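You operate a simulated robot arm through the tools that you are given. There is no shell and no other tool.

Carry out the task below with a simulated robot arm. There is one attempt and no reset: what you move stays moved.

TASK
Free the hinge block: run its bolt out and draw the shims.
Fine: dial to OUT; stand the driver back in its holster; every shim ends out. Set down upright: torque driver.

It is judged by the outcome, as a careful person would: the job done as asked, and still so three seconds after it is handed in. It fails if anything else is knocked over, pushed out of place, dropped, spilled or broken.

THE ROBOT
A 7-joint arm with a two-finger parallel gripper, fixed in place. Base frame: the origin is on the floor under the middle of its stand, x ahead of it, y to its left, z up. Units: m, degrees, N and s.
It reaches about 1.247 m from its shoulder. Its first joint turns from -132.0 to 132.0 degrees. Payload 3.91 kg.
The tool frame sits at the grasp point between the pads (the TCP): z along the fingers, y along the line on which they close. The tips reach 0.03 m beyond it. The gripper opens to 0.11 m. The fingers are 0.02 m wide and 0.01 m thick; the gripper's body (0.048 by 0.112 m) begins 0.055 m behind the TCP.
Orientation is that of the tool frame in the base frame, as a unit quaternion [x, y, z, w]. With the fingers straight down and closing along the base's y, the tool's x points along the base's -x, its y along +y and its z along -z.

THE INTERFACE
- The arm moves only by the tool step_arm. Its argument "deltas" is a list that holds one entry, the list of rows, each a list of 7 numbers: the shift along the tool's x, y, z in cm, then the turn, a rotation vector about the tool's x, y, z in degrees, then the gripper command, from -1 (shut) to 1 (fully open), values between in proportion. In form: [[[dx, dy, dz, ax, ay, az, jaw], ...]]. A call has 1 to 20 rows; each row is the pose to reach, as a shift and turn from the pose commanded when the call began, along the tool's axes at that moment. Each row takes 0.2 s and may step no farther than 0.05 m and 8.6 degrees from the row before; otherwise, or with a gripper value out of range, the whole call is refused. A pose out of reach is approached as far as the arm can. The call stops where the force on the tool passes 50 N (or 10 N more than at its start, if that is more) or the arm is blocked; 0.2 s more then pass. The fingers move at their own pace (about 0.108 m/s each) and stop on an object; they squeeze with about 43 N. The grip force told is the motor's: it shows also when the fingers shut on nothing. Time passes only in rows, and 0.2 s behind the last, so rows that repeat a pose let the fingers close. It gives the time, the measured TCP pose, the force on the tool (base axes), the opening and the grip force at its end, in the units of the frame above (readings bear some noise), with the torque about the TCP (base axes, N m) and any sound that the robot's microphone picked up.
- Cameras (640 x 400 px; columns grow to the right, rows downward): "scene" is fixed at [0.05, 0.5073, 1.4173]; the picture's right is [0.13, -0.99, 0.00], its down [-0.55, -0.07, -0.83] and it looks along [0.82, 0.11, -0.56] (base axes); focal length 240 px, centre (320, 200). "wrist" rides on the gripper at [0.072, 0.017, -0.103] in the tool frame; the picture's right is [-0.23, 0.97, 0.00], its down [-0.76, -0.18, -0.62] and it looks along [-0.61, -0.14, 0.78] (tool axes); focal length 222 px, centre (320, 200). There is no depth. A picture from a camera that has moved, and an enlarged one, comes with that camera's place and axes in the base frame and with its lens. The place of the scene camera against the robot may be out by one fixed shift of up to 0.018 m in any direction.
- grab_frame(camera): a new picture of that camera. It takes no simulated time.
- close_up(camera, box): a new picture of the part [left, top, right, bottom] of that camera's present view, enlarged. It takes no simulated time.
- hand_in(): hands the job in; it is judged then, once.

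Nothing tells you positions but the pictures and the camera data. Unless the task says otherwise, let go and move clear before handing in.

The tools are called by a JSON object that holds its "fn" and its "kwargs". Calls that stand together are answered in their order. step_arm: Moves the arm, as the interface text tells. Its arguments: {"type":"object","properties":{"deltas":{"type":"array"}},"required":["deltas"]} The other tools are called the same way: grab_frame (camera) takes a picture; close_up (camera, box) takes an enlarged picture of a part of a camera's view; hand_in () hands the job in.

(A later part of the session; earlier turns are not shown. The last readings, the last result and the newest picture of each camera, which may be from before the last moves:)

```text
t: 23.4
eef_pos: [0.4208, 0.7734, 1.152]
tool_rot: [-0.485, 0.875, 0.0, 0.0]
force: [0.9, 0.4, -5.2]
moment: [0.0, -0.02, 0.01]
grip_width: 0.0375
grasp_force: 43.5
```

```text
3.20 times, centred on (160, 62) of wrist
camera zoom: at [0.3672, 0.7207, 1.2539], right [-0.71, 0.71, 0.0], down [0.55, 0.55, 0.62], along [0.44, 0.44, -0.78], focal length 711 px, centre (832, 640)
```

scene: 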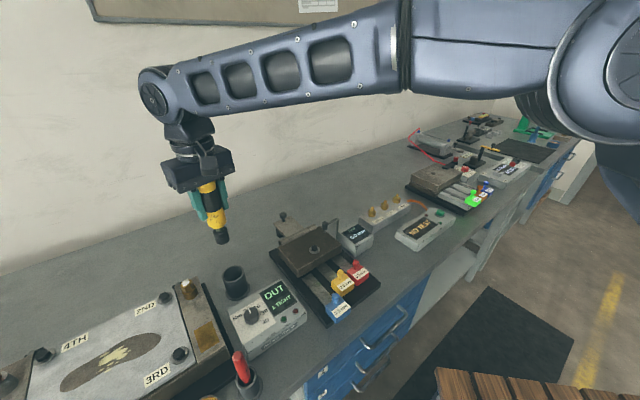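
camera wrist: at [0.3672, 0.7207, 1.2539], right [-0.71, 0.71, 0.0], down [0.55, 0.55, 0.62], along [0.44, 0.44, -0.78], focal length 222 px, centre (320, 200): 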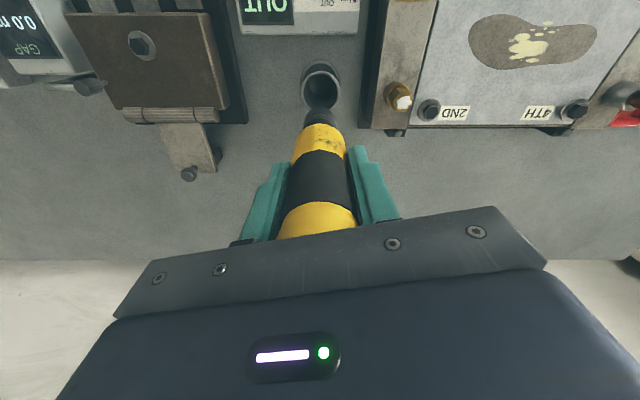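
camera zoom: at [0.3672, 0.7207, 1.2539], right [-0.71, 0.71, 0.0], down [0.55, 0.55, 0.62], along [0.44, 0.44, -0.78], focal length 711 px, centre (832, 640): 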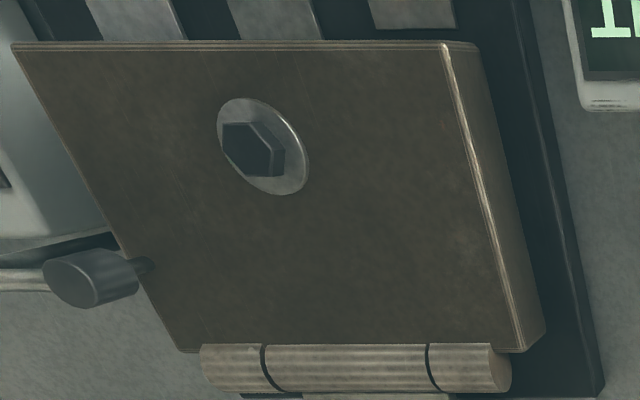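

The socket's lower edge is about 0.107 m below the TCP. I'll carry the driver to just behind the bolt, at height, so the camera can measure the bolt head nearly straight down.

{"fn": "step_arm", "kwargs": {"deltas": [[[1.07, -4.2, 0, 0, 0, 0, -1], [2.14, -8.4, 0, 0, 0, 0, -1], [3.21, -12.6, 0, 0, 0, 0, -1], [4.28, -16.8, 0, 0, 0, 0, -1], [5.37, -21.0, 0, 0, 0, 0, -1], [5.37, -21.0, 0, 0, 0, 0, -1], [5.37, -21.0, 0, 0, 0, 0, -1]]]}}

{"fn": "grab_frame", "kwargs": {"camera": "wrist"}}

{"fn": "close_up", "kwargs": {"camera": "wrist", "box": [240, 0, 400, 100]}}

{"fn": "close_up", "kwargs": {"camera": "scene", "box": [230, 160, 400, 300]}}

```text
t: 25.0
eef_pos: [0.5713, 0.6157, 1.1468]
tool_rot: [-0.485, 0.875, 0.0, 0.0]
force: [0.8, -1.3, -5.4]
moment: [-0.02, -0.01, -0.01]
grip_width: 0.0372
grasp_force: 42.6
```

```text
taken
camera wrist: at [0.5171, 0.5626, 1.2501], right [-0.71, 0.71, 0.0], down [0.55, 0.55, 0.62], along [0.44, 0.44, -0.78], focal length 222 px, centre (320, 200)
```

wrist: 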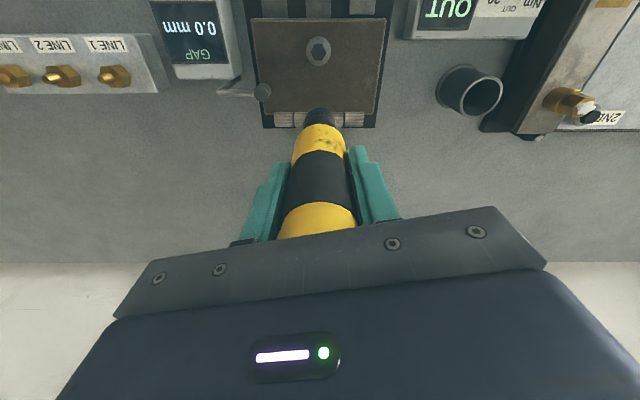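

```text
4.00 times, centred on (320, 50) of wrist
camera zoom: at [0.5171, 0.5626, 1.2501], right [-0.71, 0.71, 0.0], down [0.55, 0.55, 0.62], along [0.44, 0.44, -0.78], focal length 888 px, centre (320, 800)
```

zoom: 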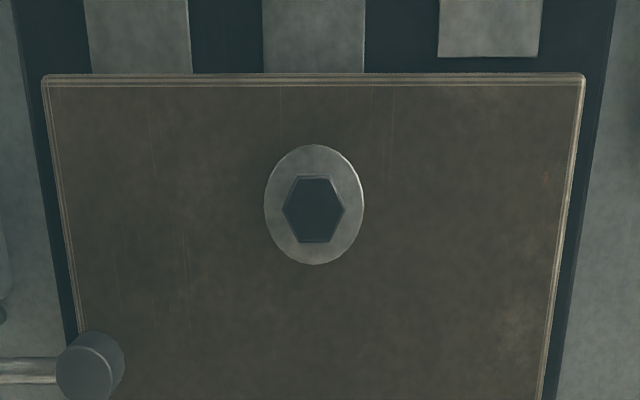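

```text
2.86 times, centred on (315, 230) of scene
camera zoom: at [0.05, 0.5073, 1.4173], right [0.13, -0.99, 0.0], down [-0.55, -0.07, -0.83], along [0.82, 0.11, -0.56], focal length 685 px, centre (334, 114)
```

zoom: 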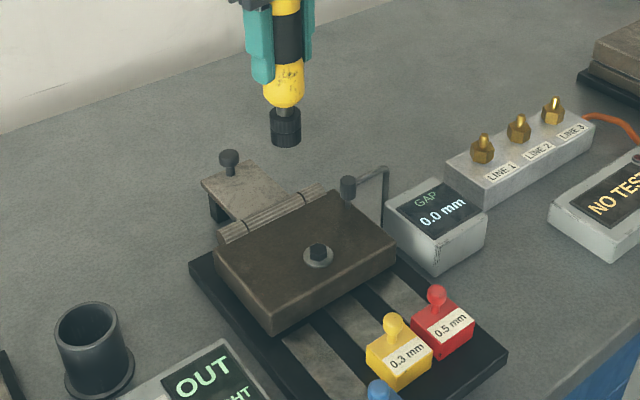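

The bolt head is at about (0.538, 0.581), measured almost straight down. I'll move over it and lower until the socket is just above the head.

{"fn": "step_arm", "kwargs": {"deltas": [[[2.4, 0.45, 0, 0, 0, 0, -1], [4.69, 0.89, 0, 0, 0, 0, -1], [4.69, 0.89, 3, 0, 0, 0, -1], [4.69, 0.89, 6, 0, 0, 0, -1], [4.69, 0.89, 8.5, 0, 0, 0, -1], [4.69, 0.89, 9.8, 0, 0, 0, -1], [4.69, 0.89, 9.8, 0, 0, 0, -1]]]}}

{"fn": "grab_frame", "kwargs": {"camera": "wrist"}}

{"fn": "close_up", "kwargs": {"camera": "wrist", "box": [240, 60, 400, 160]}}

{"fn": "close_up", "kwargs": {"camera": "scene", "box": [260, 190, 360, 270]}}

```text
t: 26.6
eef_pos: [0.538, 0.5813, 1.0521]
tool_rot: [-0.484, 0.875, 0.0, 0.0]
force: [-0.6, -0.7, -5.4]
moment: [0.03, 0.0, 0.0]
grip_width: 0.0374
grasp_force: 43.0
```

```text
taken
camera wrist: at [0.484, 0.5287, 1.1542], right [-0.71, 0.71, 0.0], down [0.55, 0.55, 0.62], along [0.44, 0.44, -0.78], focal length 222 px, centre (320, 200)
```

wrist: 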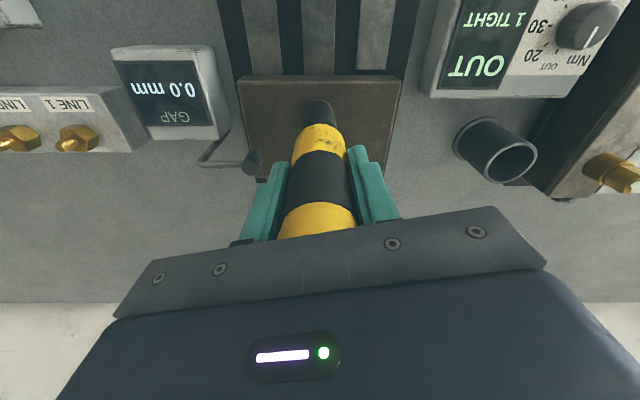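

```text
4.00 times, centred on (320, 110) of wrist
camera zoom: at [0.484, 0.5287, 1.1542], right [-0.71, 0.71, 0.0], down [0.55, 0.55, 0.62], along [0.44, 0.44, -0.78], focal length 888 px, centre (320, 560)
```

zoom: 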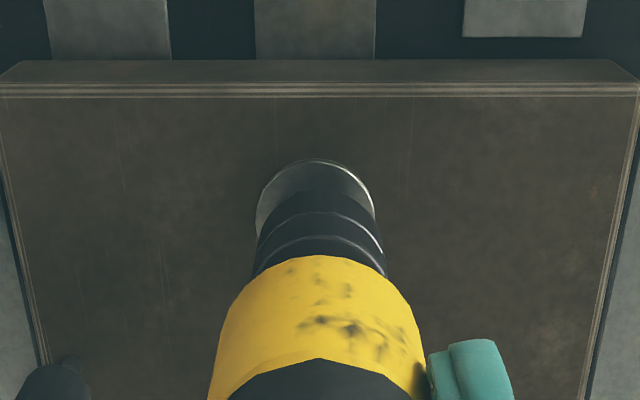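

```text
5.00 times, centred on (310, 230) of scene
camera zoom: at [0.05, 0.5073, 1.4173], right [0.13, -0.99, 0.0], down [-0.55, -0.07, -0.83], along [0.82, 0.11, -0.56], focal length 1199 px, centre (370, 50)
```

zoom: 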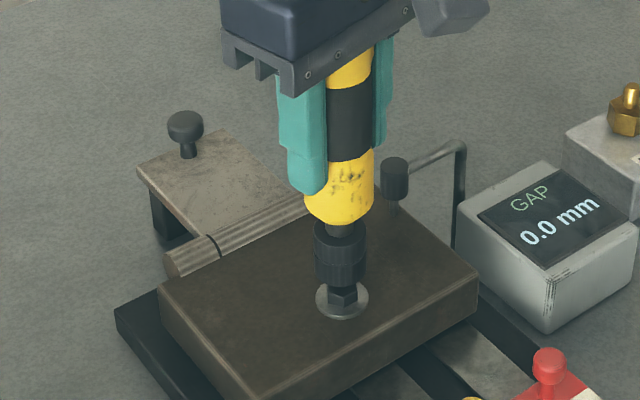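

The socket sits just above the hex head and lines up to about 1 mm. I'll nudge it across and lower gently until it seats.

{"fn": "step_arm", "kwargs": {"deltas": [[[0.03, -0.12, 0.3, 0, 0, 0, -1], [0.03, -0.12, 0.8, 0, 0, 0, -1], [0.03, -0.12, 1.2, 0, 0, 0, -1], [0.03, -0.12, 1.6, 0, 0, 0, -1], [0.03, -0.12, 2.0, 0, 0, 0, -1], [0.03, -0.12, 2.2, 0, 0, 0, -1]]]}}

{"fn": "close_up", "kwargs": {"camera": "scene", "box": [260, 190, 360, 270]}}

{"fn": "grab_frame", "kwargs": {"camera": "wrist"}}

```text
t: 28.0
eef_pos: [0.5418, 0.5803, 1.0295]
tool_rot: [-0.484, 0.875, 0.0, 0.001]
force: [-0.2, 0.2, -4.4]
moment: [0.04, 0.04, 0.02]
grip_width: 0.0373
grasp_force: 42.5
```

```text
5.00 times, centred on (310, 230) of scene
camera zoom: at [0.05, 0.5073, 1.4173], right [0.13, -0.99, 0.0], down [-0.55, -0.07, -0.83], along [0.82, 0.11, -0.56], focal length 1199 px, centre (370, 50)
```

zoom: 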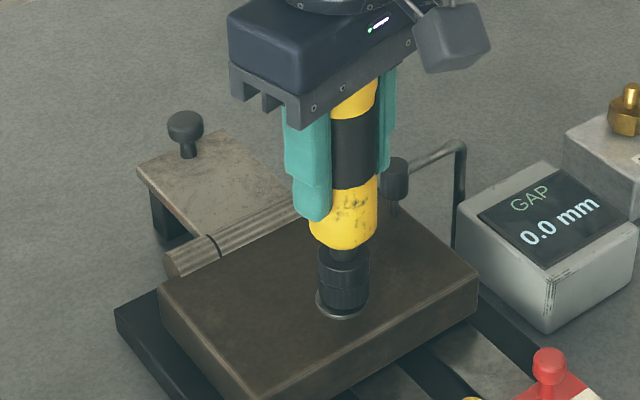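

```text
taken
camera wrist: at [0.4877, 0.5273, 1.1329], right [-0.71, 0.71, 0.0], down [0.55, 0.55, 0.62], along [0.44, 0.44, -0.78], focal length 222 px, centre (320, 200)
```

wrist: 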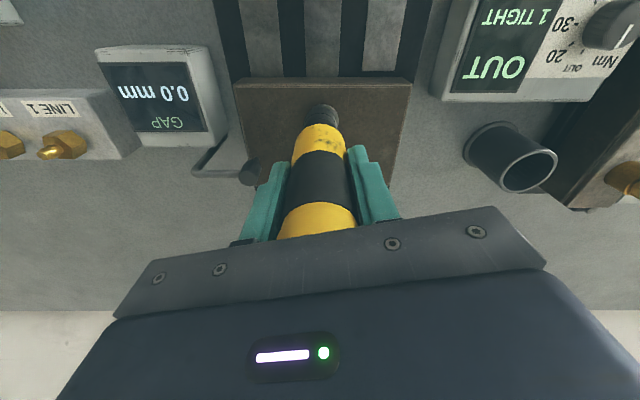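

The socket now appears to cover the bolt head, with little contact force. I'll press down slowly and listen for the driver.

{"fn": "step_arm", "kwargs": {"deltas": [[[0, 0, 0, 0, 0, 0, -1], [0, 0, 0.3, 0, 0, 0, -1], [0, 0, 0.6, 0, 0, 0, -1], [0, 0, 0.6, 0, 0, 0, -1]]]}}

{"fn": "close_up", "kwargs": {"camera": "scene", "box": [260, 190, 360, 270]}}

{"fn": "grab_frame", "kwargs": {"camera": "wrist"}}

```text
t: 29.0
eef_pos: [0.5416, 0.5801, 1.0278]
tool_rot: [-0.483, 0.875, 0.001, 0.002]
force: [3.5, -6.2, 35.3]
moment: [-0.13, -0.06, -0.22]
grip_width: 0.0376
grasp_force: 42.9
```

```text
5.00 times, centred on (310, 230) of scene
camera zoom: at [0.05, 0.5073, 1.4173], right [0.13, -0.99, 0.0], down [-0.55, -0.07, -0.83], along [0.82, 0.11, -0.56], focal length 1199 px, centre (370, 50)
```

zoom: 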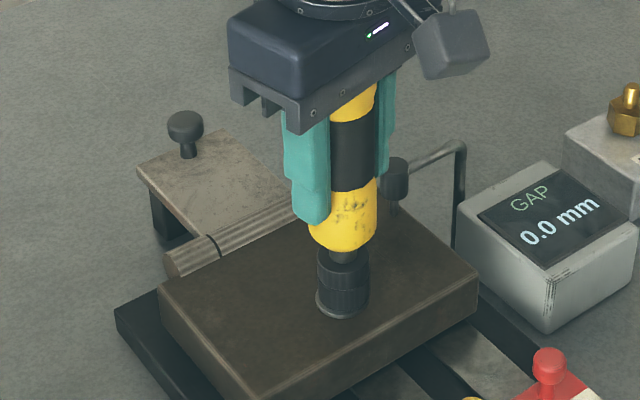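

```text
taken
camera wrist: at [0.4876, 0.5274, 1.1298], right [-0.7, 0.71, 0.0], down [0.55, 0.55, 0.63], along [0.44, 0.44, -0.78], focal length 222 px, centre (320, 200)
```

wrist: 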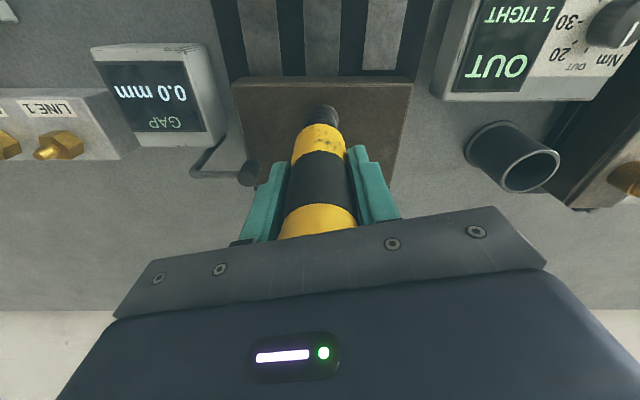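

The socket is seated and pressing at about 40 N, but the display still shows 1 TIGHT. I'll hold the pressure a moment to see whether the driver runs by itself.

{"fn": "step_arm", "kwargs": {"deltas": [[[0, 0, 0, 0, 0, 0, -1], [0, 0, 0, 0, 0, 0, -1], [0, 0, 0, 0, 0, 0, -1], [0, 0, 0, 0, 0, 0, -1], [0, 0, 0, 0, 0, 0, -1], [0, 0, 0, 0, 0, 0, -1]]]}}

{"fn": "close_up", "kwargs": {"camera": "scene", "box": [200, 190, 360, 340]}}

```text
t: 29.7
eef_pos: [0.5421, 0.5812, 1.0304]
tool_rot: [-0.484, 0.875, 0.001, 0.003]
force: [-1.6, -4.5, 27.2]
moment: [-0.85, 0.62, 0.02]
grip_width: 0.0374
grasp_force: 42.9
stopped in row 3: the force on the tool passed its limit at 52 N (the readings are from after the stop); the commanded pose is now the measured one
```

```text
2.67 times, centred on (280, 265) of scene
camera zoom: at [0.05, 0.5073, 1.4173], right [0.13, -0.99, 0.0], down [-0.55, -0.07, -0.83], along [0.82, 0.11, -0.56], focal length 639 px, centre (427, 27)
```

zoom: 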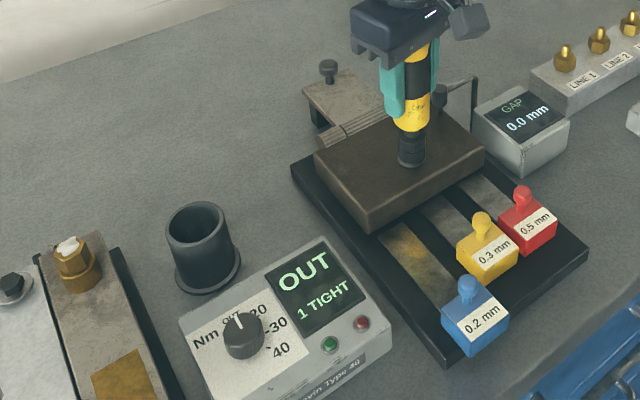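

The force rose while I held still, and the TCP went up slightly. The bolt may be backing out and pushing the driver up, so I'll look closer.

{"fn": "close_up", "kwargs": {"camera": "scene", "box": [260, 190, 360, 270]}}

{"fn": "grab_frame", "kwargs": {"camera": "wrist"}}

```text
5.00 times, centred on (310, 230) of scene
camera zoom: at [0.05, 0.5073, 1.4173], right [0.13, -0.99, 0.0], down [-0.55, -0.07, -0.83], along [0.82, 0.11, -0.56], focal length 1199 px, centre (370, 50)
```

zoom: 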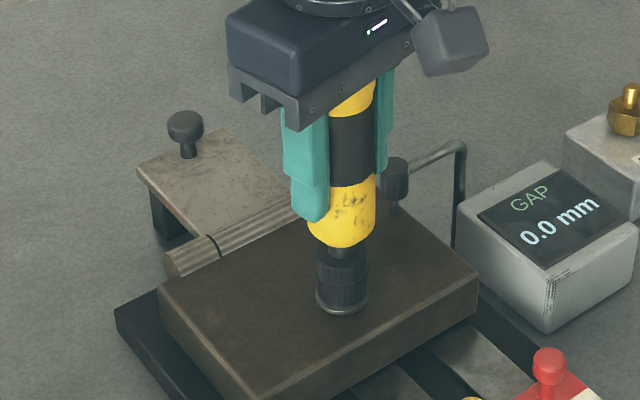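

```text
taken
camera wrist: at [0.4878, 0.5279, 1.1313], right [-0.7, 0.71, 0.0], down [0.55, 0.55, 0.63], along [0.45, 0.44, -0.78], focal length 222 px, centre (320, 200)
```

wrist: 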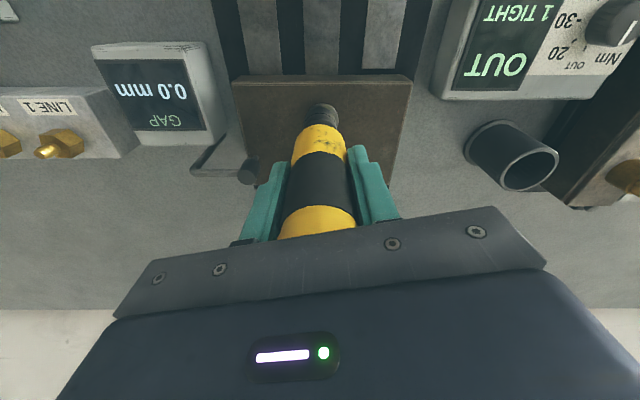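

The driver has risen about 1.5 mm, which fits the bolt backing out under it. I'll rise slowly with it and watch the force and display.

{"fn": "step_arm", "kwargs": {"deltas": [[[0, 0, -0.05, 0, 0, 0, -1], [0, 0, -0.1, 0, 0, 0, -1], [0, 0, -0.15, 0, 0, 0, -1]]]}}

{"fn": "close_up", "kwargs": {"camera": "scene", "box": [260, 190, 360, 270]}}

```text
t: 30.5
eef_pos: [0.5429, 0.5806, 1.0307]
tool_rot: [-0.485, 0.875, 0.002, 0.003]
force: [1.0, -2.6, 39.2]
moment: [-0.61, 0.31, 0.0]
grip_width: 0.037
grasp_force: 42.8
```

```text
5.00 times, centred on (310, 230) of scene
camera zoom: at [0.05, 0.5073, 1.4173], right [0.13, -0.99, 0.0], down [-0.55, -0.07, -0.83], along [0.82, 0.11, -0.56], focal length 1199 px, centre (370, 50)
```

zoom: 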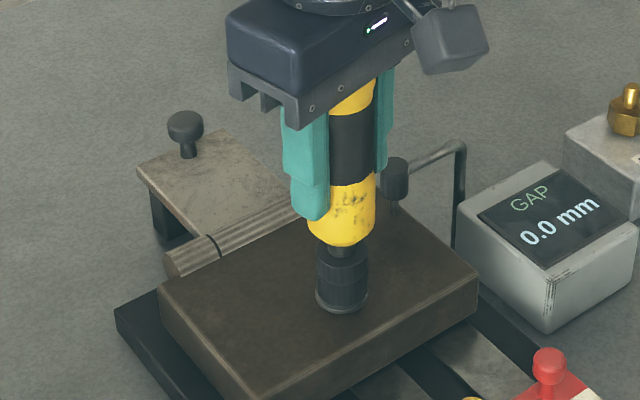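

The force stays up even as I rise, so the bolt is running out at roughly 2.5 mm/s. I'll follow it upward.

{"fn": "step_arm", "kwargs": {"deltas": [[[0, 0, -0.1, 0, 0, 0, -1], [0, 0, -0.16, 0, 0, 0, -1], [0, 0, -0.22, 0, 0, 0, -1], [0, 0, -0.28, 0, 0, 0, -1], [0, 0, -0.34, 0, 0, 0, -1], [0, 0, -0.4, 0, 0, 0, -1]]]}}

{"fn": "close_up", "kwargs": {"camera": "scene", "box": [260, 190, 360, 270]}}

{"fn": "grab_frame", "kwargs": {"camera": "wrist"}}

```text
t: 31.9
eef_pos: [0.5414, 0.5808, 1.0318]
tool_rot: [-0.486, 0.874, 0.0, 0.001]
force: [1.6, 3.2, 6.2]
moment: [0.45, -0.2, -0.02]
grip_width: 0.0372
grasp_force: 43.4
```

```text
5.00 times, centred on (310, 230) of scene
camera zoom: at [0.05, 0.5073, 1.4173], right [0.13, -0.99, 0.0], down [-0.55, -0.07, -0.83], along [0.82, 0.11, -0.56], focal length 1199 px, centre (370, 50)
```

zoom: 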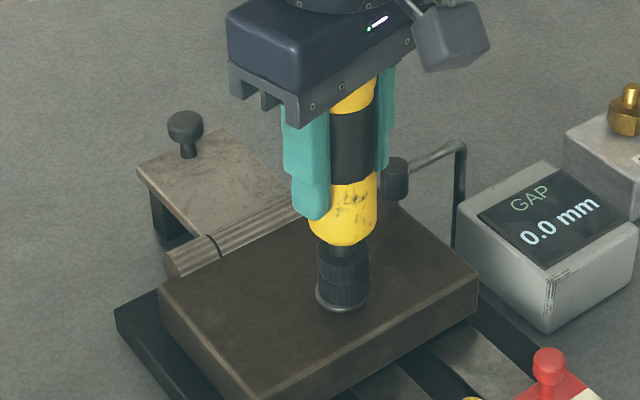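

```text
taken
camera wrist: at [0.4876, 0.5277, 1.1336], right [-0.7, 0.71, 0.0], down [0.55, 0.55, 0.62], along [0.44, 0.44, -0.78], focal length 222 px, centre (320, 200)
```

wrist: 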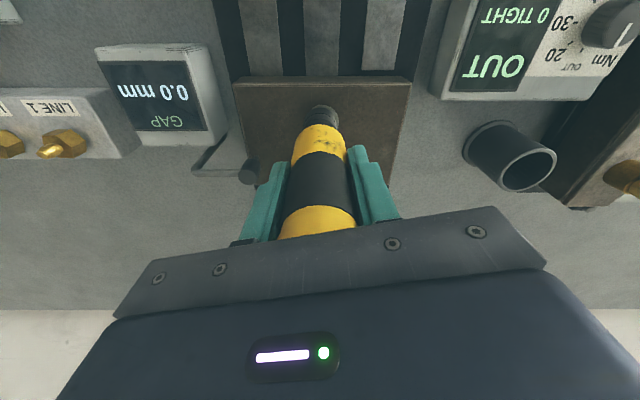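

The display now shows 0 TIGHT. I'll lift the driver a few centimetres and look at the bolt.

{"fn": "step_arm", "kwargs": {"deltas": [[[0, 0, -0.5, 0, 0, 0, -1], [0, 0, -1.5, 0, 0, 0, -1], [0, 0, -3, 0, 0, 0, -1], [0, 0, -5, 0, 0, 0, -1], [0, 0, -5, 0, 0, 0, -1]]]}}

{"fn": "close_up", "kwargs": {"camera": "scene", "box": [260, 170, 360, 270]}}

{"fn": "grab_frame", "kwargs": {"camera": "wrist"}}

{"fn": "grab_frame", "kwargs": {"camera": "scene"}}

```text
t: 33.1
eef_pos: [0.5411, 0.5815, 1.0831]
tool_rot: [-0.485, 0.875, 0.001, 0.002]
force: [1.5, -0.4, -5.9]
moment: [-0.04, -0.04, 0.03]
grip_width: 0.0372
grasp_force: 43.0
```

```text
4.00 times, centred on (310, 220) of scene
camera zoom: at [0.05, 0.5073, 1.4173], right [0.13, -0.99, 0.0], down [-0.55, -0.07, -0.83], along [0.82, 0.11, -0.56], focal length 959 px, centre (360, 120)
```

zoom: 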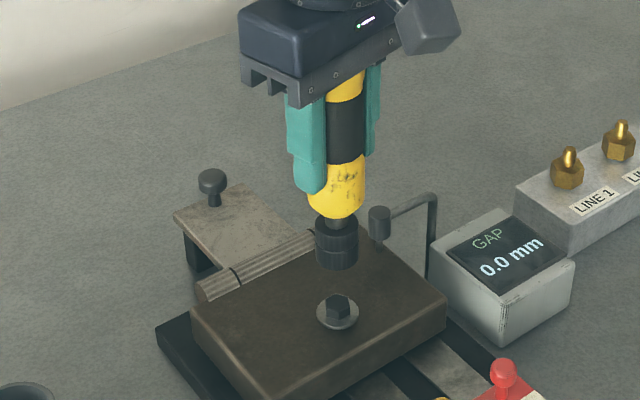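

```text
taken
camera wrist: at [0.4875, 0.528, 1.1852], right [-0.7, 0.71, 0.0], down [0.55, 0.55, 0.63], along [0.44, 0.44, -0.78], focal length 222 px, centre (320, 200)
```

wrist: 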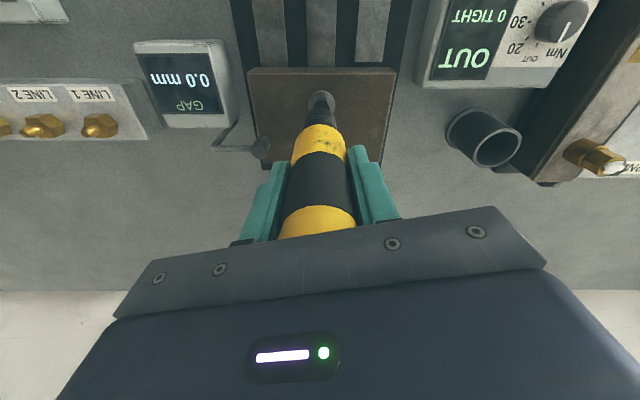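

```text
taken
```

scene: 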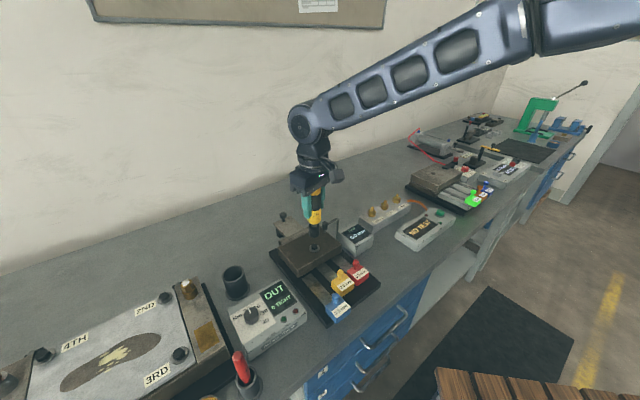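

The counter reads 0 TIGHT. I'll zoom right in to see how far the bolt has come up.

{"fn": "close_up", "kwargs": {"camera": "scene", "box": [290, 225, 340, 265]}}

{"fn": "close_up", "kwargs": {"camera": "wrist", "box": [280, 60, 360, 120]}}

{"fn": "close_up", "kwargs": {"camera": "scene", "box": [230, 270, 330, 340]}}

```text
10.00 times, centred on (315, 245) of scene
camera zoom: at [0.05, 0.5073, 1.4173], right [0.13, -0.99, 0.0], down [-0.55, -0.07, -0.83], along [0.82, 0.11, -0.56], focal length 2397 px, centre (370, -250)
```

zoom: 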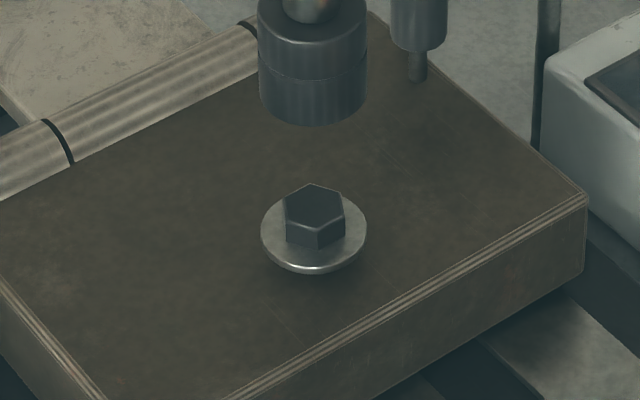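

```text
6.67 times, centred on (320, 90) of wrist
camera zoom: at [0.4875, 0.528, 1.1852], right [-0.7, 0.71, 0.0], down [0.55, 0.55, 0.63], along [0.44, 0.44, -0.78], focal length 1481 px, centre (320, 933)
```

zoom: 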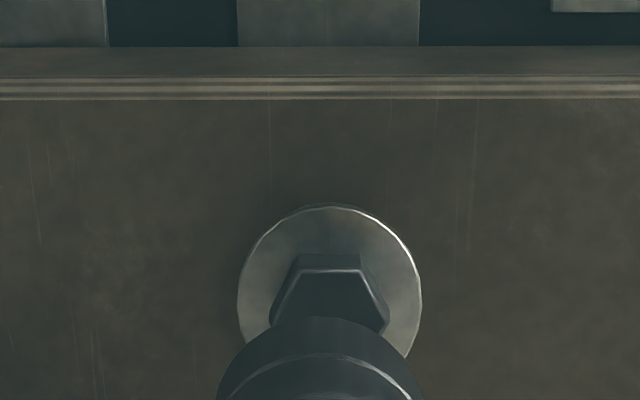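

```text
5.71 times, centred on (280, 305) of scene
camera zoom: at [0.05, 0.5073, 1.4173], right [0.13, -0.99, 0.0], down [-0.55, -0.07, -0.83], along [0.82, 0.11, -0.56], focal length 1370 px, centre (549, -400)
```

zoom: 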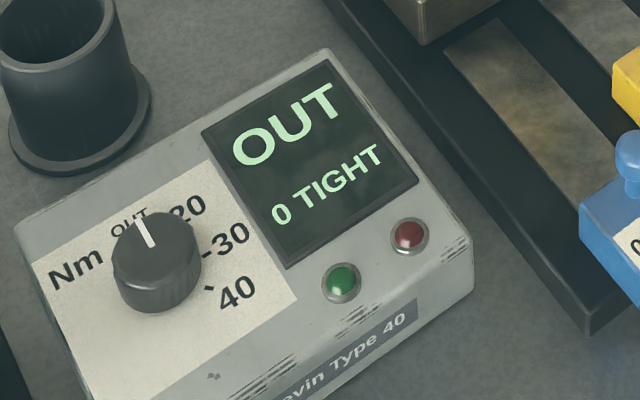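

The bolt head now stands a few millimetres off the block. I'll reseat the socket and press once more to see whether it has further to come out.

{"fn": "step_arm", "kwargs": {"deltas": [[[0, 0, 2, 0, 0, 0, -1], [0, 0, 4, 0, 0, 0, -1], [0, 0, 4.7, 0, 0, 0, -1], [0, 0, 5.0, 0, 0, 0, -1], [0, 0, 5.1, 0, 0, 0, -1]]]}}

{"fn": "grab_frame", "kwargs": {"camera": "wrist"}}

```text
t: 34.3
eef_pos: [0.5433, 0.5818, 1.0329]
tool_rot: [-0.485, 0.875, 0.001, 0.003]
force: [-6.7, -1.8, -1.4]
moment: [-0.15, 0.53, 0.0]
grip_width: 0.0373
grasp_force: 43.0
```

```text
taken
camera wrist: at [0.4881, 0.5288, 1.1338], right [-0.7, 0.71, 0.0], down [0.55, 0.55, 0.63], along [0.44, 0.44, -0.78], focal length 222 px, centre (320, 200)
```

wrist: 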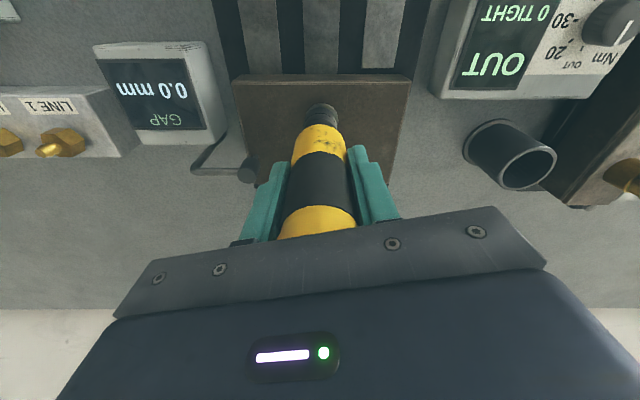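

Light contact again, and still 0 TIGHT. I'll press a bit more and hold.

{"fn": "step_arm", "kwargs": {"deltas": [[[0, 0, 0.1, 0, 0, 0, -1], [0, 0, 0.2, 0, 0, 0, -1], [0, 0, 0.25, 0, 0, 0, -1], [0, 0, 0.25, 0, 0, 0, -1], [0, 0, 0.25, 0, 0, 0, -1], [0, 0, 0.25, 0, 0, 0, -1]]]}}

{"fn": "grab_frame", "kwargs": {"camera": "wrist"}}

{"fn": "close_up", "kwargs": {"camera": "scene", "box": [290, 225, 340, 265]}}

```text
t: 35.7
eef_pos: [0.5411, 0.5812, 1.0314]
tool_rot: [-0.484, 0.875, 0.002, 0.004]
force: [2.5, 13.2, 34.7]
moment: [0.86, -0.1, -0.04]
grip_width: 0.037
grasp_force: 43.0
```

```text
taken
camera wrist: at [0.4876, 0.5281, 1.1323], right [-0.7, 0.71, 0.0], down [0.55, 0.55, 0.63], along [0.45, 0.44, -0.78], focal length 222 px, centre (320, 200)
```

wrist: 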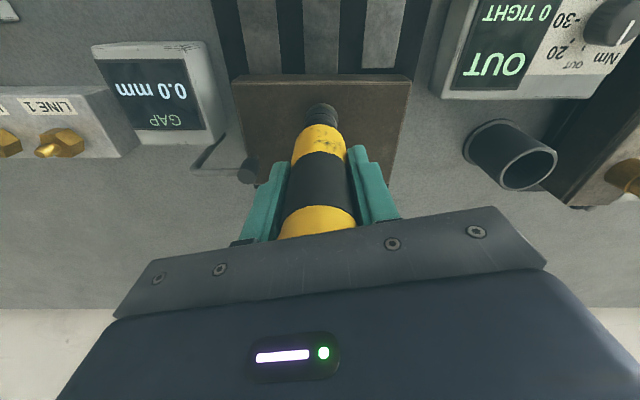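

```text
10.00 times, centred on (315, 245) of scene
camera zoom: at [0.05, 0.5073, 1.4173], right [0.13, -0.99, 0.0], down [-0.55, -0.07, -0.83], along [0.82, 0.11, -0.56], focal length 2397 px, centre (370, -250)
```

zoom: 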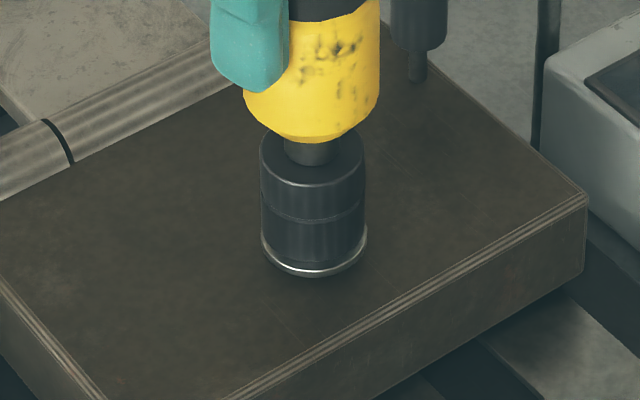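

The force holds at about 40 N with no further rise, so the bolt is fully out at its stop. I'll lift clear and check how the driver sits in the grip.

{"fn": "step_arm", "kwargs": {"deltas": [[[0, 0, -0.5, 0, 0, 0, -1], [0, 0, -2, 0, 0, 0, -1], [0, 0, -4.5, 0, 0, 0, -1], [0, 0, -8, 0, 0, 0, -1], [0, 0, -12, 0, 0, 0, -1], [0, 0, -12.3, 0, 0, 0, -1], [0, 0, -12.3, 0, 0, 0, -1]]]}}

{"fn": "grab_frame", "kwargs": {"camera": "wrist"}}

{"fn": "close_up", "kwargs": {"camera": "wrist", "box": [240, 60, 400, 160]}}

{"fn": "close_up", "kwargs": {"camera": "scene", "box": [250, 120, 370, 270]}}

```text
t: 37.3
eef_pos: [0.542, 0.5781, 1.1535]
tool_rot: [-0.484, 0.875, 0.001, 0.001]
force: [0.0, -0.5, -3.6]
moment: [-0.01, -0.02, 0.01]
grip_width: 0.0372
grasp_force: 43.2
```

```text
taken
camera wrist: at [0.4883, 0.5257, 1.2549], right [-0.7, 0.71, 0.0], down [0.55, 0.55, 0.63], along [0.44, 0.44, -0.78], focal length 222 px, centre (320, 200)
```

wrist: 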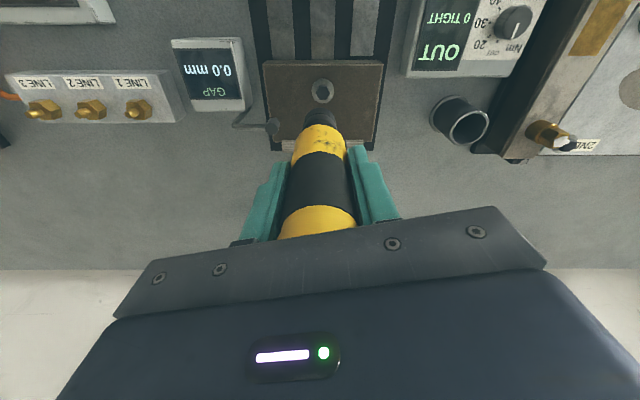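

```text
4.00 times, centred on (320, 110) of wrist
camera zoom: at [0.4883, 0.5257, 1.2549], right [-0.7, 0.71, 0.0], down [0.55, 0.55, 0.63], along [0.44, 0.44, -0.78], focal length 888 px, centre (320, 560)
```

zoom: 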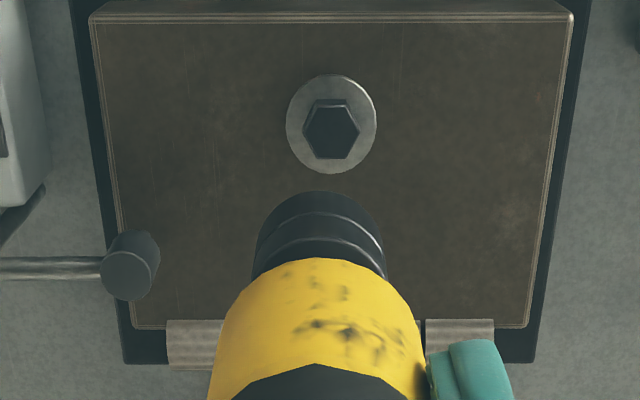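

```text
2.67 times, centred on (310, 195) of scene
camera zoom: at [0.05, 0.5073, 1.4173], right [0.13, -0.99, 0.0], down [-0.55, -0.07, -0.83], along [0.82, 0.11, -0.56], focal length 639 px, centre (347, 213)
```

zoom: 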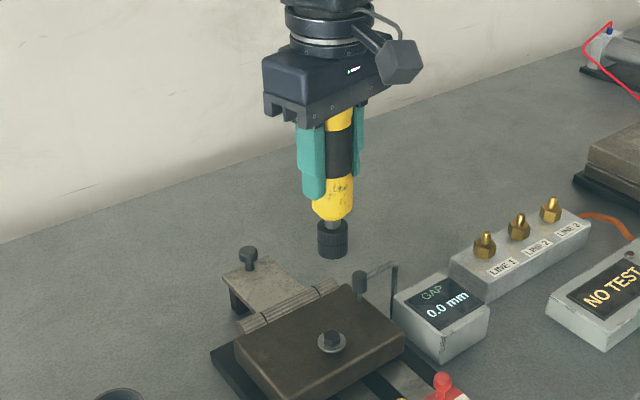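

The driver sits in the grip as before and the bolt stays in the block, run out. I'll carry the driver back over the holster.

{"fn": "step_arm", "kwargs": {"deltas": [[[-1.7, 3.42, 0, 0, 0, 0, -1], [-3.4, 6.85, 0, 0, 0, 0, -1], [-5.1, 10.27, 0, 0, 0, 0, -1], [-6.8, 13.7, 0, 0, 0, 0, -1], [-8.5, 17.1, 0, 0, 0, 0, -1], [-10.19, 20.54, 0, 0, 0, 0, -1], [-10.19, 20.54, 0, 0, 0, 0, -1], [-10.19, 20.54, 0, 0, 0, 0, -1]]]}}

{"fn": "close_up", "kwargs": {"camera": "wrist", "box": [280, 50, 360, 150]}}

{"fn": "close_up", "kwargs": {"camera": "scene", "box": [140, 160, 340, 300]}}

```text
t: 39.1
eef_pos: [0.4246, 0.7761, 1.1532]
tool_rot: [-0.485, 0.875, 0.0, 0.002]
force: [-1.5, 0.2, -4.7]
moment: [-0.02, 0.02, -0.04]
grip_width: 0.0372
grasp_force: 43.0
```

```text
4.00 times, centred on (320, 100) of wrist
camera zoom: at [0.3706, 0.7231, 1.2556], right [-0.7, 0.71, 0.0], down [0.55, 0.55, 0.63], along [0.44, 0.44, -0.78], focal length 888 px, centre (320, 600)
```

zoom: 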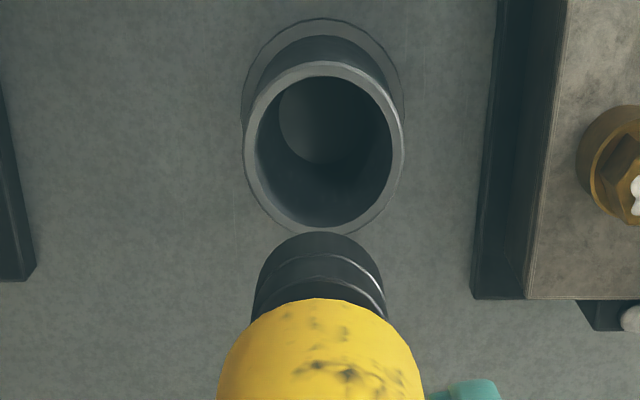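

```text
2.86 times, centred on (240, 230) of scene
camera zoom: at [0.05, 0.5073, 1.4173], right [0.13, -0.99, 0.0], down [-0.55, -0.07, -0.83], along [0.82, 0.11, -0.56], focal length 685 px, centre (549, 114)
```

zoom: 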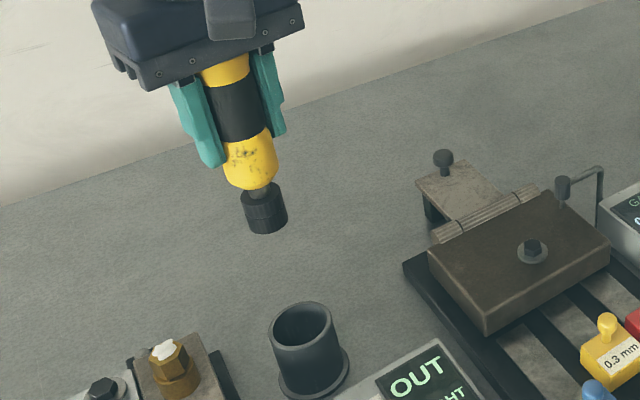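

The driver is about 3 mm off the holster axis. I'll correct that and come down to just above the rim to check.

{"fn": "step_arm", "kwargs": {"deltas": [[[0.31, 0.1, 0, -0.11, 0.2, 0, -1], [0.31, 0.1, 3, -0.11, 0.2, 0, -1], [0.31, 0.1, 6, -0.11, 0.2, 0, -1], [0.31, 0.1, 9, -0.11, 0.2, 0, -1], [0.31, 0.1, 10.6, -0.11, 0.2, 0, -1], [0.31, 0.1, 10.6, -0.11, 0.2, 0, -1], [0.31, 0.1, 10.6, -0.11, 0.2, 0, -1]]]}}

{"fn": "close_up", "kwargs": {"camera": "wrist", "box": [280, 50, 360, 150]}}

{"fn": "close_up", "kwargs": {"camera": "scene", "box": [180, 200, 300, 300]}}

```text
t: 40.7
eef_pos: [0.4192, 0.7758, 1.045]
tool_rot: [-0.484, 0.875, 0.001, 0.0]
force: [-0.6, -0.9, -5.3]
moment: [0.05, 0.0, -0.02]
grip_width: 0.0373
grasp_force: 42.8
```

```text
4.00 times, centred on (320, 100) of wrist
camera zoom: at [0.3663, 0.7222, 1.1475], right [-0.7, 0.71, 0.0], down [0.56, 0.55, 0.62], along [0.44, 0.44, -0.78], focal length 888 px, centre (320, 600)
```

zoom: 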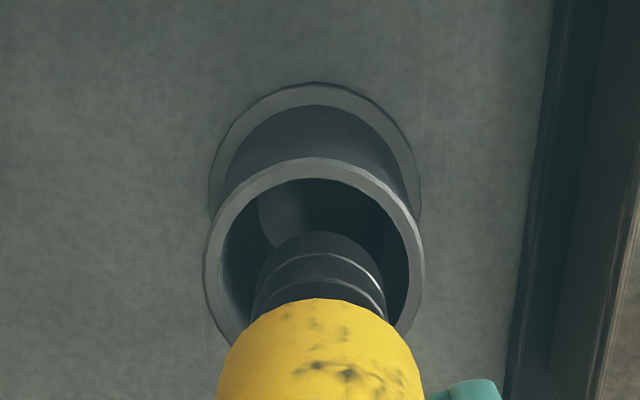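

```text
4.00 times, centred on (240, 250) of scene
camera zoom: at [0.05, 0.5073, 1.4173], right [0.13, -0.99, 0.0], down [-0.55, -0.07, -0.83], along [0.82, 0.11, -0.56], focal length 959 px, centre (640, 0)
```

zoom: 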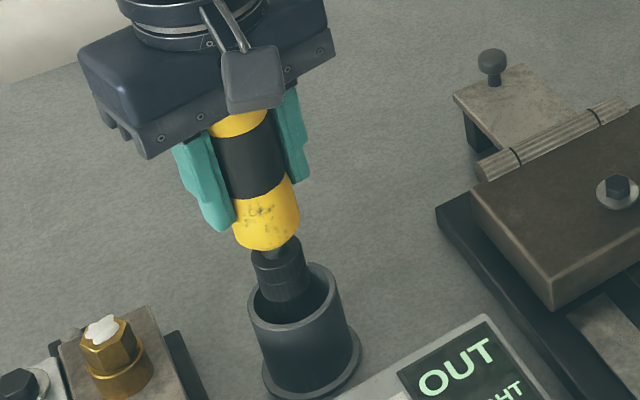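

The socket is over the holster mouth with a few millimetres of clearance. I'll shift about 2 mm and lower it in.

{"fn": "step_arm", "kwargs": {"deltas": [[[0.05, -0.2, 0, 0, 0, 0, -1], [0.05, -0.2, 1.5, 0, 0, 0, -1], [0.05, -0.2, 3, 0, 0, 0, -1], [0.05, -0.2, 4.5, 0, 0, 0, -1], [0.05, -0.2, 6, 0, 0, 0, -1], [0.05, -0.2, 6.8, 0, 0, 0, -1], [0.05, -0.2, 6.8, 0, 0, 0, -1]]]}}

{"fn": "grab_frame", "kwargs": {"camera": "wrist"}}

{"fn": "close_up", "kwargs": {"camera": "scene", "box": [180, 200, 300, 300]}}

```text
t: 42.3
eef_pos: [0.4223, 0.773, 0.9788]
tool_rot: [-0.485, 0.875, 0.001, 0.0]
force: [-0.6, 0.3, -4.6]
moment: [0.01, -0.05, 0.06]
grip_width: 0.037
grasp_force: 43.0
```

```text
taken
camera wrist: at [0.3676, 0.72, 1.0809], right [-0.7, 0.71, 0.0], down [0.56, 0.55, 0.62], along [0.44, 0.44, -0.78], focal length 222 px, centre (320, 200)
```

wrist: 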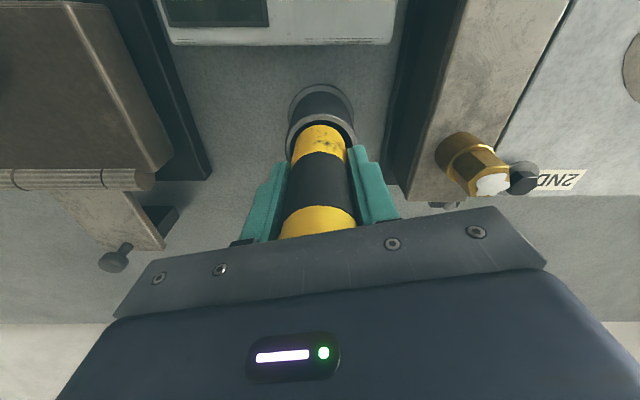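

```text
4.00 times, centred on (240, 250) of scene
camera zoom: at [0.05, 0.5073, 1.4173], right [0.13, -0.99, 0.0], down [-0.55, -0.07, -0.83], along [0.82, 0.11, -0.56], focal length 959 px, centre (640, 0)
```

zoom: 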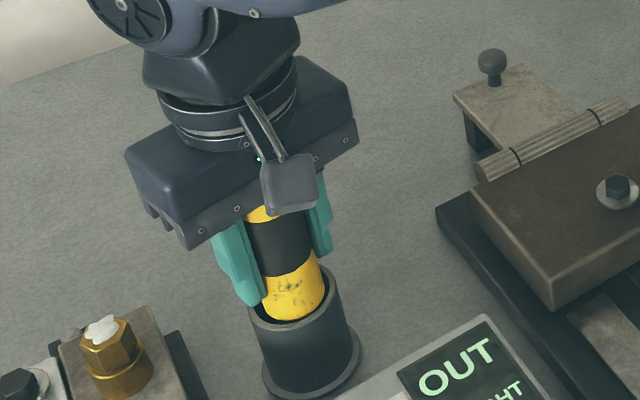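

It's inside the holster with 8–9 mm still to go. I'll lower it gently until it touches bottom.

{"fn": "step_arm", "kwargs": {"deltas": [[[0, 0, 0.3, 0, 0, 0, -1], [0, 0, 0.6, 0, 0, 0, -1], [0, 0, 0.8, 0, 0, 0, -1], [0, 0, 0.8, 0, 0, 0, -1]]]}}

```text
t: 43.3
eef_pos: [0.4216, 0.7725, 0.9704]
tool_rot: [-0.484, 0.875, 0.001, 0.001]
force: [0.2, 0.2, -4.9]
moment: [-0.02, 0.01, 0.0]
grip_width: 0.0372
grasp_force: 42.7
```

{"fn": "step_arm", "kwargs": {"deltas": [[[0, 0, 0.1, 0, 0, 0, -1], [0, 0, 0.2, 0, 0, 0, -1], [0, 0, 0.2, 0, 0, 0, -1]]]}}

{"fn": "close_up", "kwargs": {"camera": "scene", "box": [180, 200, 300, 300]}}

```text
t: 44.1
eef_pos: [0.4215, 0.7739, 0.968]
tool_rot: [-0.484, 0.875, 0.001, 0.001]
force: [0.3, -1.0, -1.1]
moment: [-0.08, -0.05, 0.0]
grip_width: 0.0373
grasp_force: 43.1
```

```text
4.00 times, centred on (240, 250) of scene
camera zoom: at [0.05, 0.5073, 1.4173], right [0.13, -0.99, 0.0], down [-0.55, -0.07, -0.83], along [0.82, 0.11, -0.56], focal length 959 px, centre (640, 0)
```

zoom: 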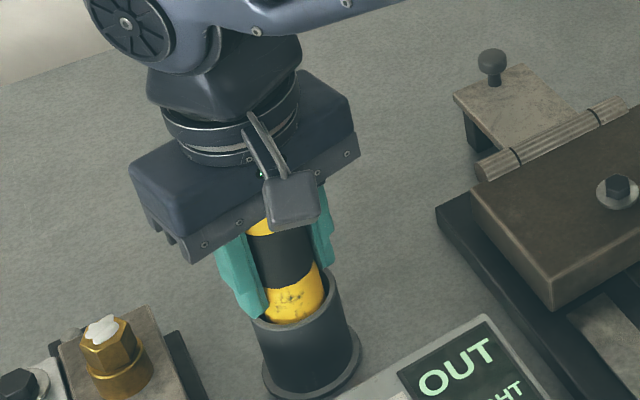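

The holster floor has taken most of the driver's weight. I'll open the jaw and rise straight up.

{"fn": "step_arm", "kwargs": {"deltas": [[[0, 0, 0, 0, 0, 0, -0.2], [0, 0, 0, 0, 0, 0, 0.1], [0, 0, 0, 0, 0, 0, 0.27], [0, 0, 0, 0, 0, 0, 0.27], [0, 0, -2, 0, 0, 0, 0.27], [0, 0, -5, 0, 0, 0, 0.27], [0, 0, -9, 0, 0, 0, 0.27], [0, 0, -13, 0, 0, 0, 0.27], [0, 0, -17, 0, 0, 0, 0.27], [0, 0, -20, 0, 0, 0, 0.27]]]}}

{"fn": "grab_frame", "kwargs": {"camera": "wrist"}}

{"fn": "close_up", "kwargs": {"camera": "scene", "box": [180, 200, 340, 320]}}

```text
t: 46.3
eef_pos: [0.4211, 0.7731, 1.1701]
tool_rot: [-0.485, 0.875, 0.001, -0.001]
force: [0.0, 0.6, 0.0]
moment: [-0.02, 0.02, -0.01]
grip_width: 0.0698
grasp_force: 0.1
```

```text
taken
camera wrist: at [0.368, 0.7199, 1.2717], right [-0.7, 0.71, 0.0], down [0.56, 0.55, 0.62], along [0.44, 0.44, -0.78], focal length 222 px, centre (320, 200)
```

wrist: 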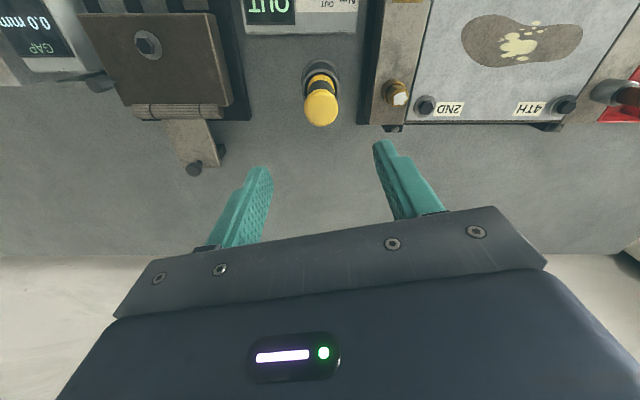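

```text
3.33 times, centred on (260, 260) of scene
camera zoom: at [0.05, 0.5073, 1.4173], right [0.13, -0.99, 0.0], down [-0.55, -0.07, -0.83], along [0.82, 0.11, -0.56], focal length 799 px, centre (520, 0)
```

zoom: 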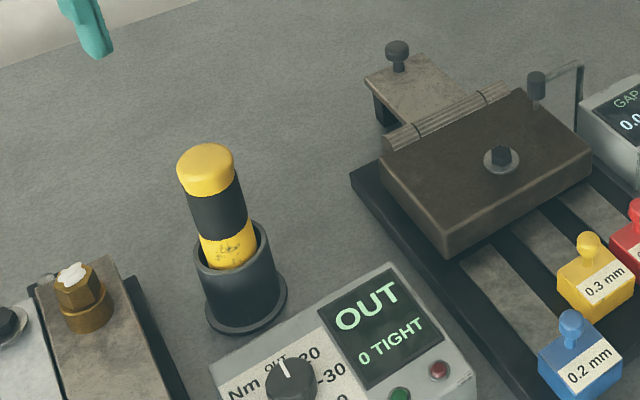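

The driver stands upright in its holster and the box shows OUT / 0 TIGHT. Next are the shims, so I'll move the camera in front of them for a close look.

{"fn": "step_arm", "kwargs": {"deltas": [[[4, -1.56, 0, 0, 0, 0, 0.27], [8, -3.12, 0, 0, 0, 0, 0.27], [12, -4.7, 0, 0, 0, 0, 0.27], [16, -6.25, 0, 0, 0, 0, 0.27], [20, -7.8, 0, 0, 0, 0, 0.27], [24, -9.4, 1.5, 0, 0, 0, 0.6], [28, -10.9, 3, 0, 0, 0, 1], [32, -12.5, 5, 0, 0, 0, 1], [36, -14.07, 7, 0, 0, 0, 1], [36, -14.07, 9, 0, 0, 0, 1], [36, -14.07, 9, 0, 0, 0, 1]]]}}

{"fn": "grab_frame", "kwargs": {"camera": "wrist"}}

{"fn": "close_up", "kwargs": {"camera": "wrist", "box": [220, 80, 420, 205]}}

{"fn": "close_up", "kwargs": {"camera": "scene", "box": [270, 210, 400, 330]}}

```text
t: 48.7
eef_pos: [0.3487, 0.3953, 1.0766]
tool_rot: [-0.484, 0.875, 0.001, 0.0]
force: [-0.7, 0.7, 0.5]
moment: [-0.01, -0.02, 0.0]
grip_width: 0.11
grasp_force: 0.0
```

```text
taken
camera wrist: at [0.2961, 0.3415, 1.1785], right [-0.7, 0.71, 0.0], down [0.56, 0.55, 0.62], along [0.44, 0.44, -0.78], focal length 222 px, centre (320, 200)
```

wrist: 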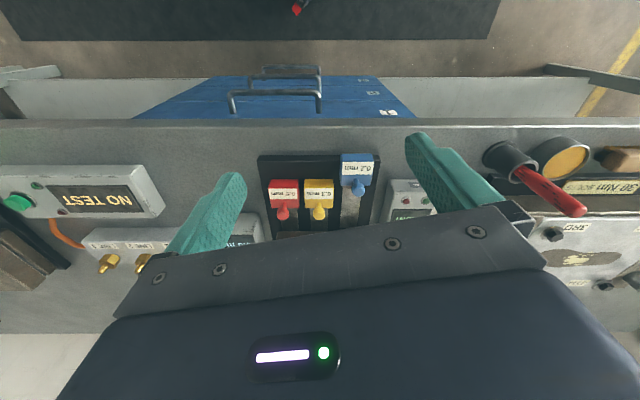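

```text
3.20 times, centred on (320, 142) of wrist
camera zoom: at [0.2961, 0.3415, 1.1785], right [-0.7, 0.71, 0.0], down [0.56, 0.55, 0.62], along [0.44, 0.44, -0.78], focal length 711 px, centre (320, 384)
```

zoom: 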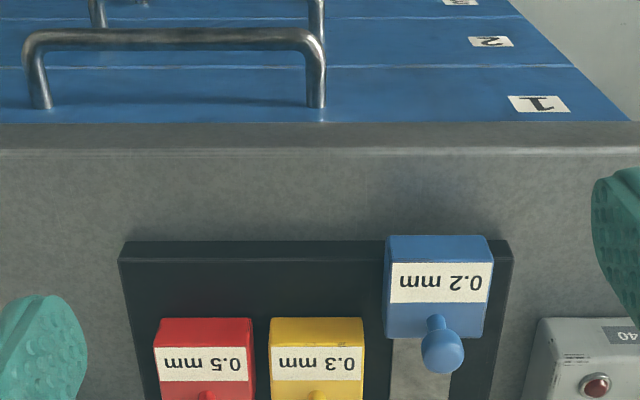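

```text
3.33 times, centred on (335, 270) of scene
camera zoom: at [0.05, 0.5073, 1.4173], right [0.13, -0.99, 0.0], down [-0.55, -0.07, -0.83], along [0.82, 0.11, -0.56], focal length 799 px, centre (270, -33)
```

zoom: 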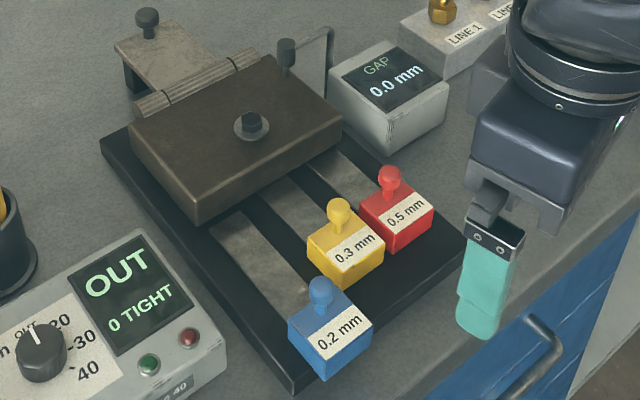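

I see the three tabs with ball-topped knobs, the blue one drawn further forward than the others. I'll take a near-vertical view to place the knobs.

{"fn": "step_arm", "kwargs": {"deltas": [[[-2, -0.5, -3.5, 0, 0, 0, 1], [-5.5, -1.3, -6, 0, 0, 0, 1], [-9.5, -2.2, -7, 0, 0, 0, 1], [-13, -3.1, -7, 0, 0, 0, 1], [-16.44, -3.97, -7, 0, 0, 0, 1], [-16.44, -3.97, -7, 0, 0, 0, 1]]]}}

{"fn": "grab_frame", "kwargs": {"camera": "wrist"}}

{"fn": "close_up", "kwargs": {"camera": "wrist", "box": [240, 0, 400, 100]}}

```text
t: 50.1
eef_pos: [0.4704, 0.5094, 1.1482]
tool_rot: [-0.485, 0.875, 0.002, 0.0]
force: [0.3, 0.2, 0.6]
moment: [0.01, -0.01, 0.01]
grip_width: 0.1099
grasp_force: 0.0
```

```text
taken
camera wrist: at [0.4166, 0.4566, 1.2491], right [-0.7, 0.71, 0.0], down [0.56, 0.55, 0.62], along [0.44, 0.44, -0.78], focal length 222 px, centre (320, 200)
```

wrist: 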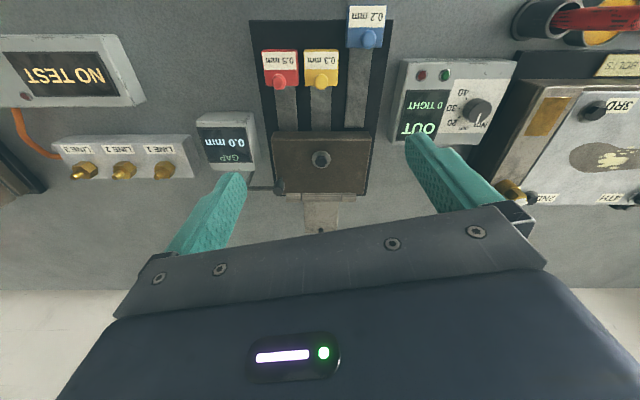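

```text
4.00 times, centred on (320, 50) of wrist
camera zoom: at [0.4166, 0.4566, 1.2491], right [-0.7, 0.71, 0.0], down [0.56, 0.55, 0.62], along [0.44, 0.44, -0.78], focal length 888 px, centre (320, 800)
```

zoom: 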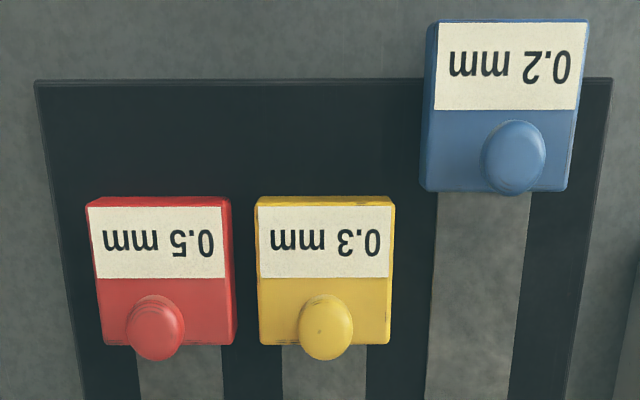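

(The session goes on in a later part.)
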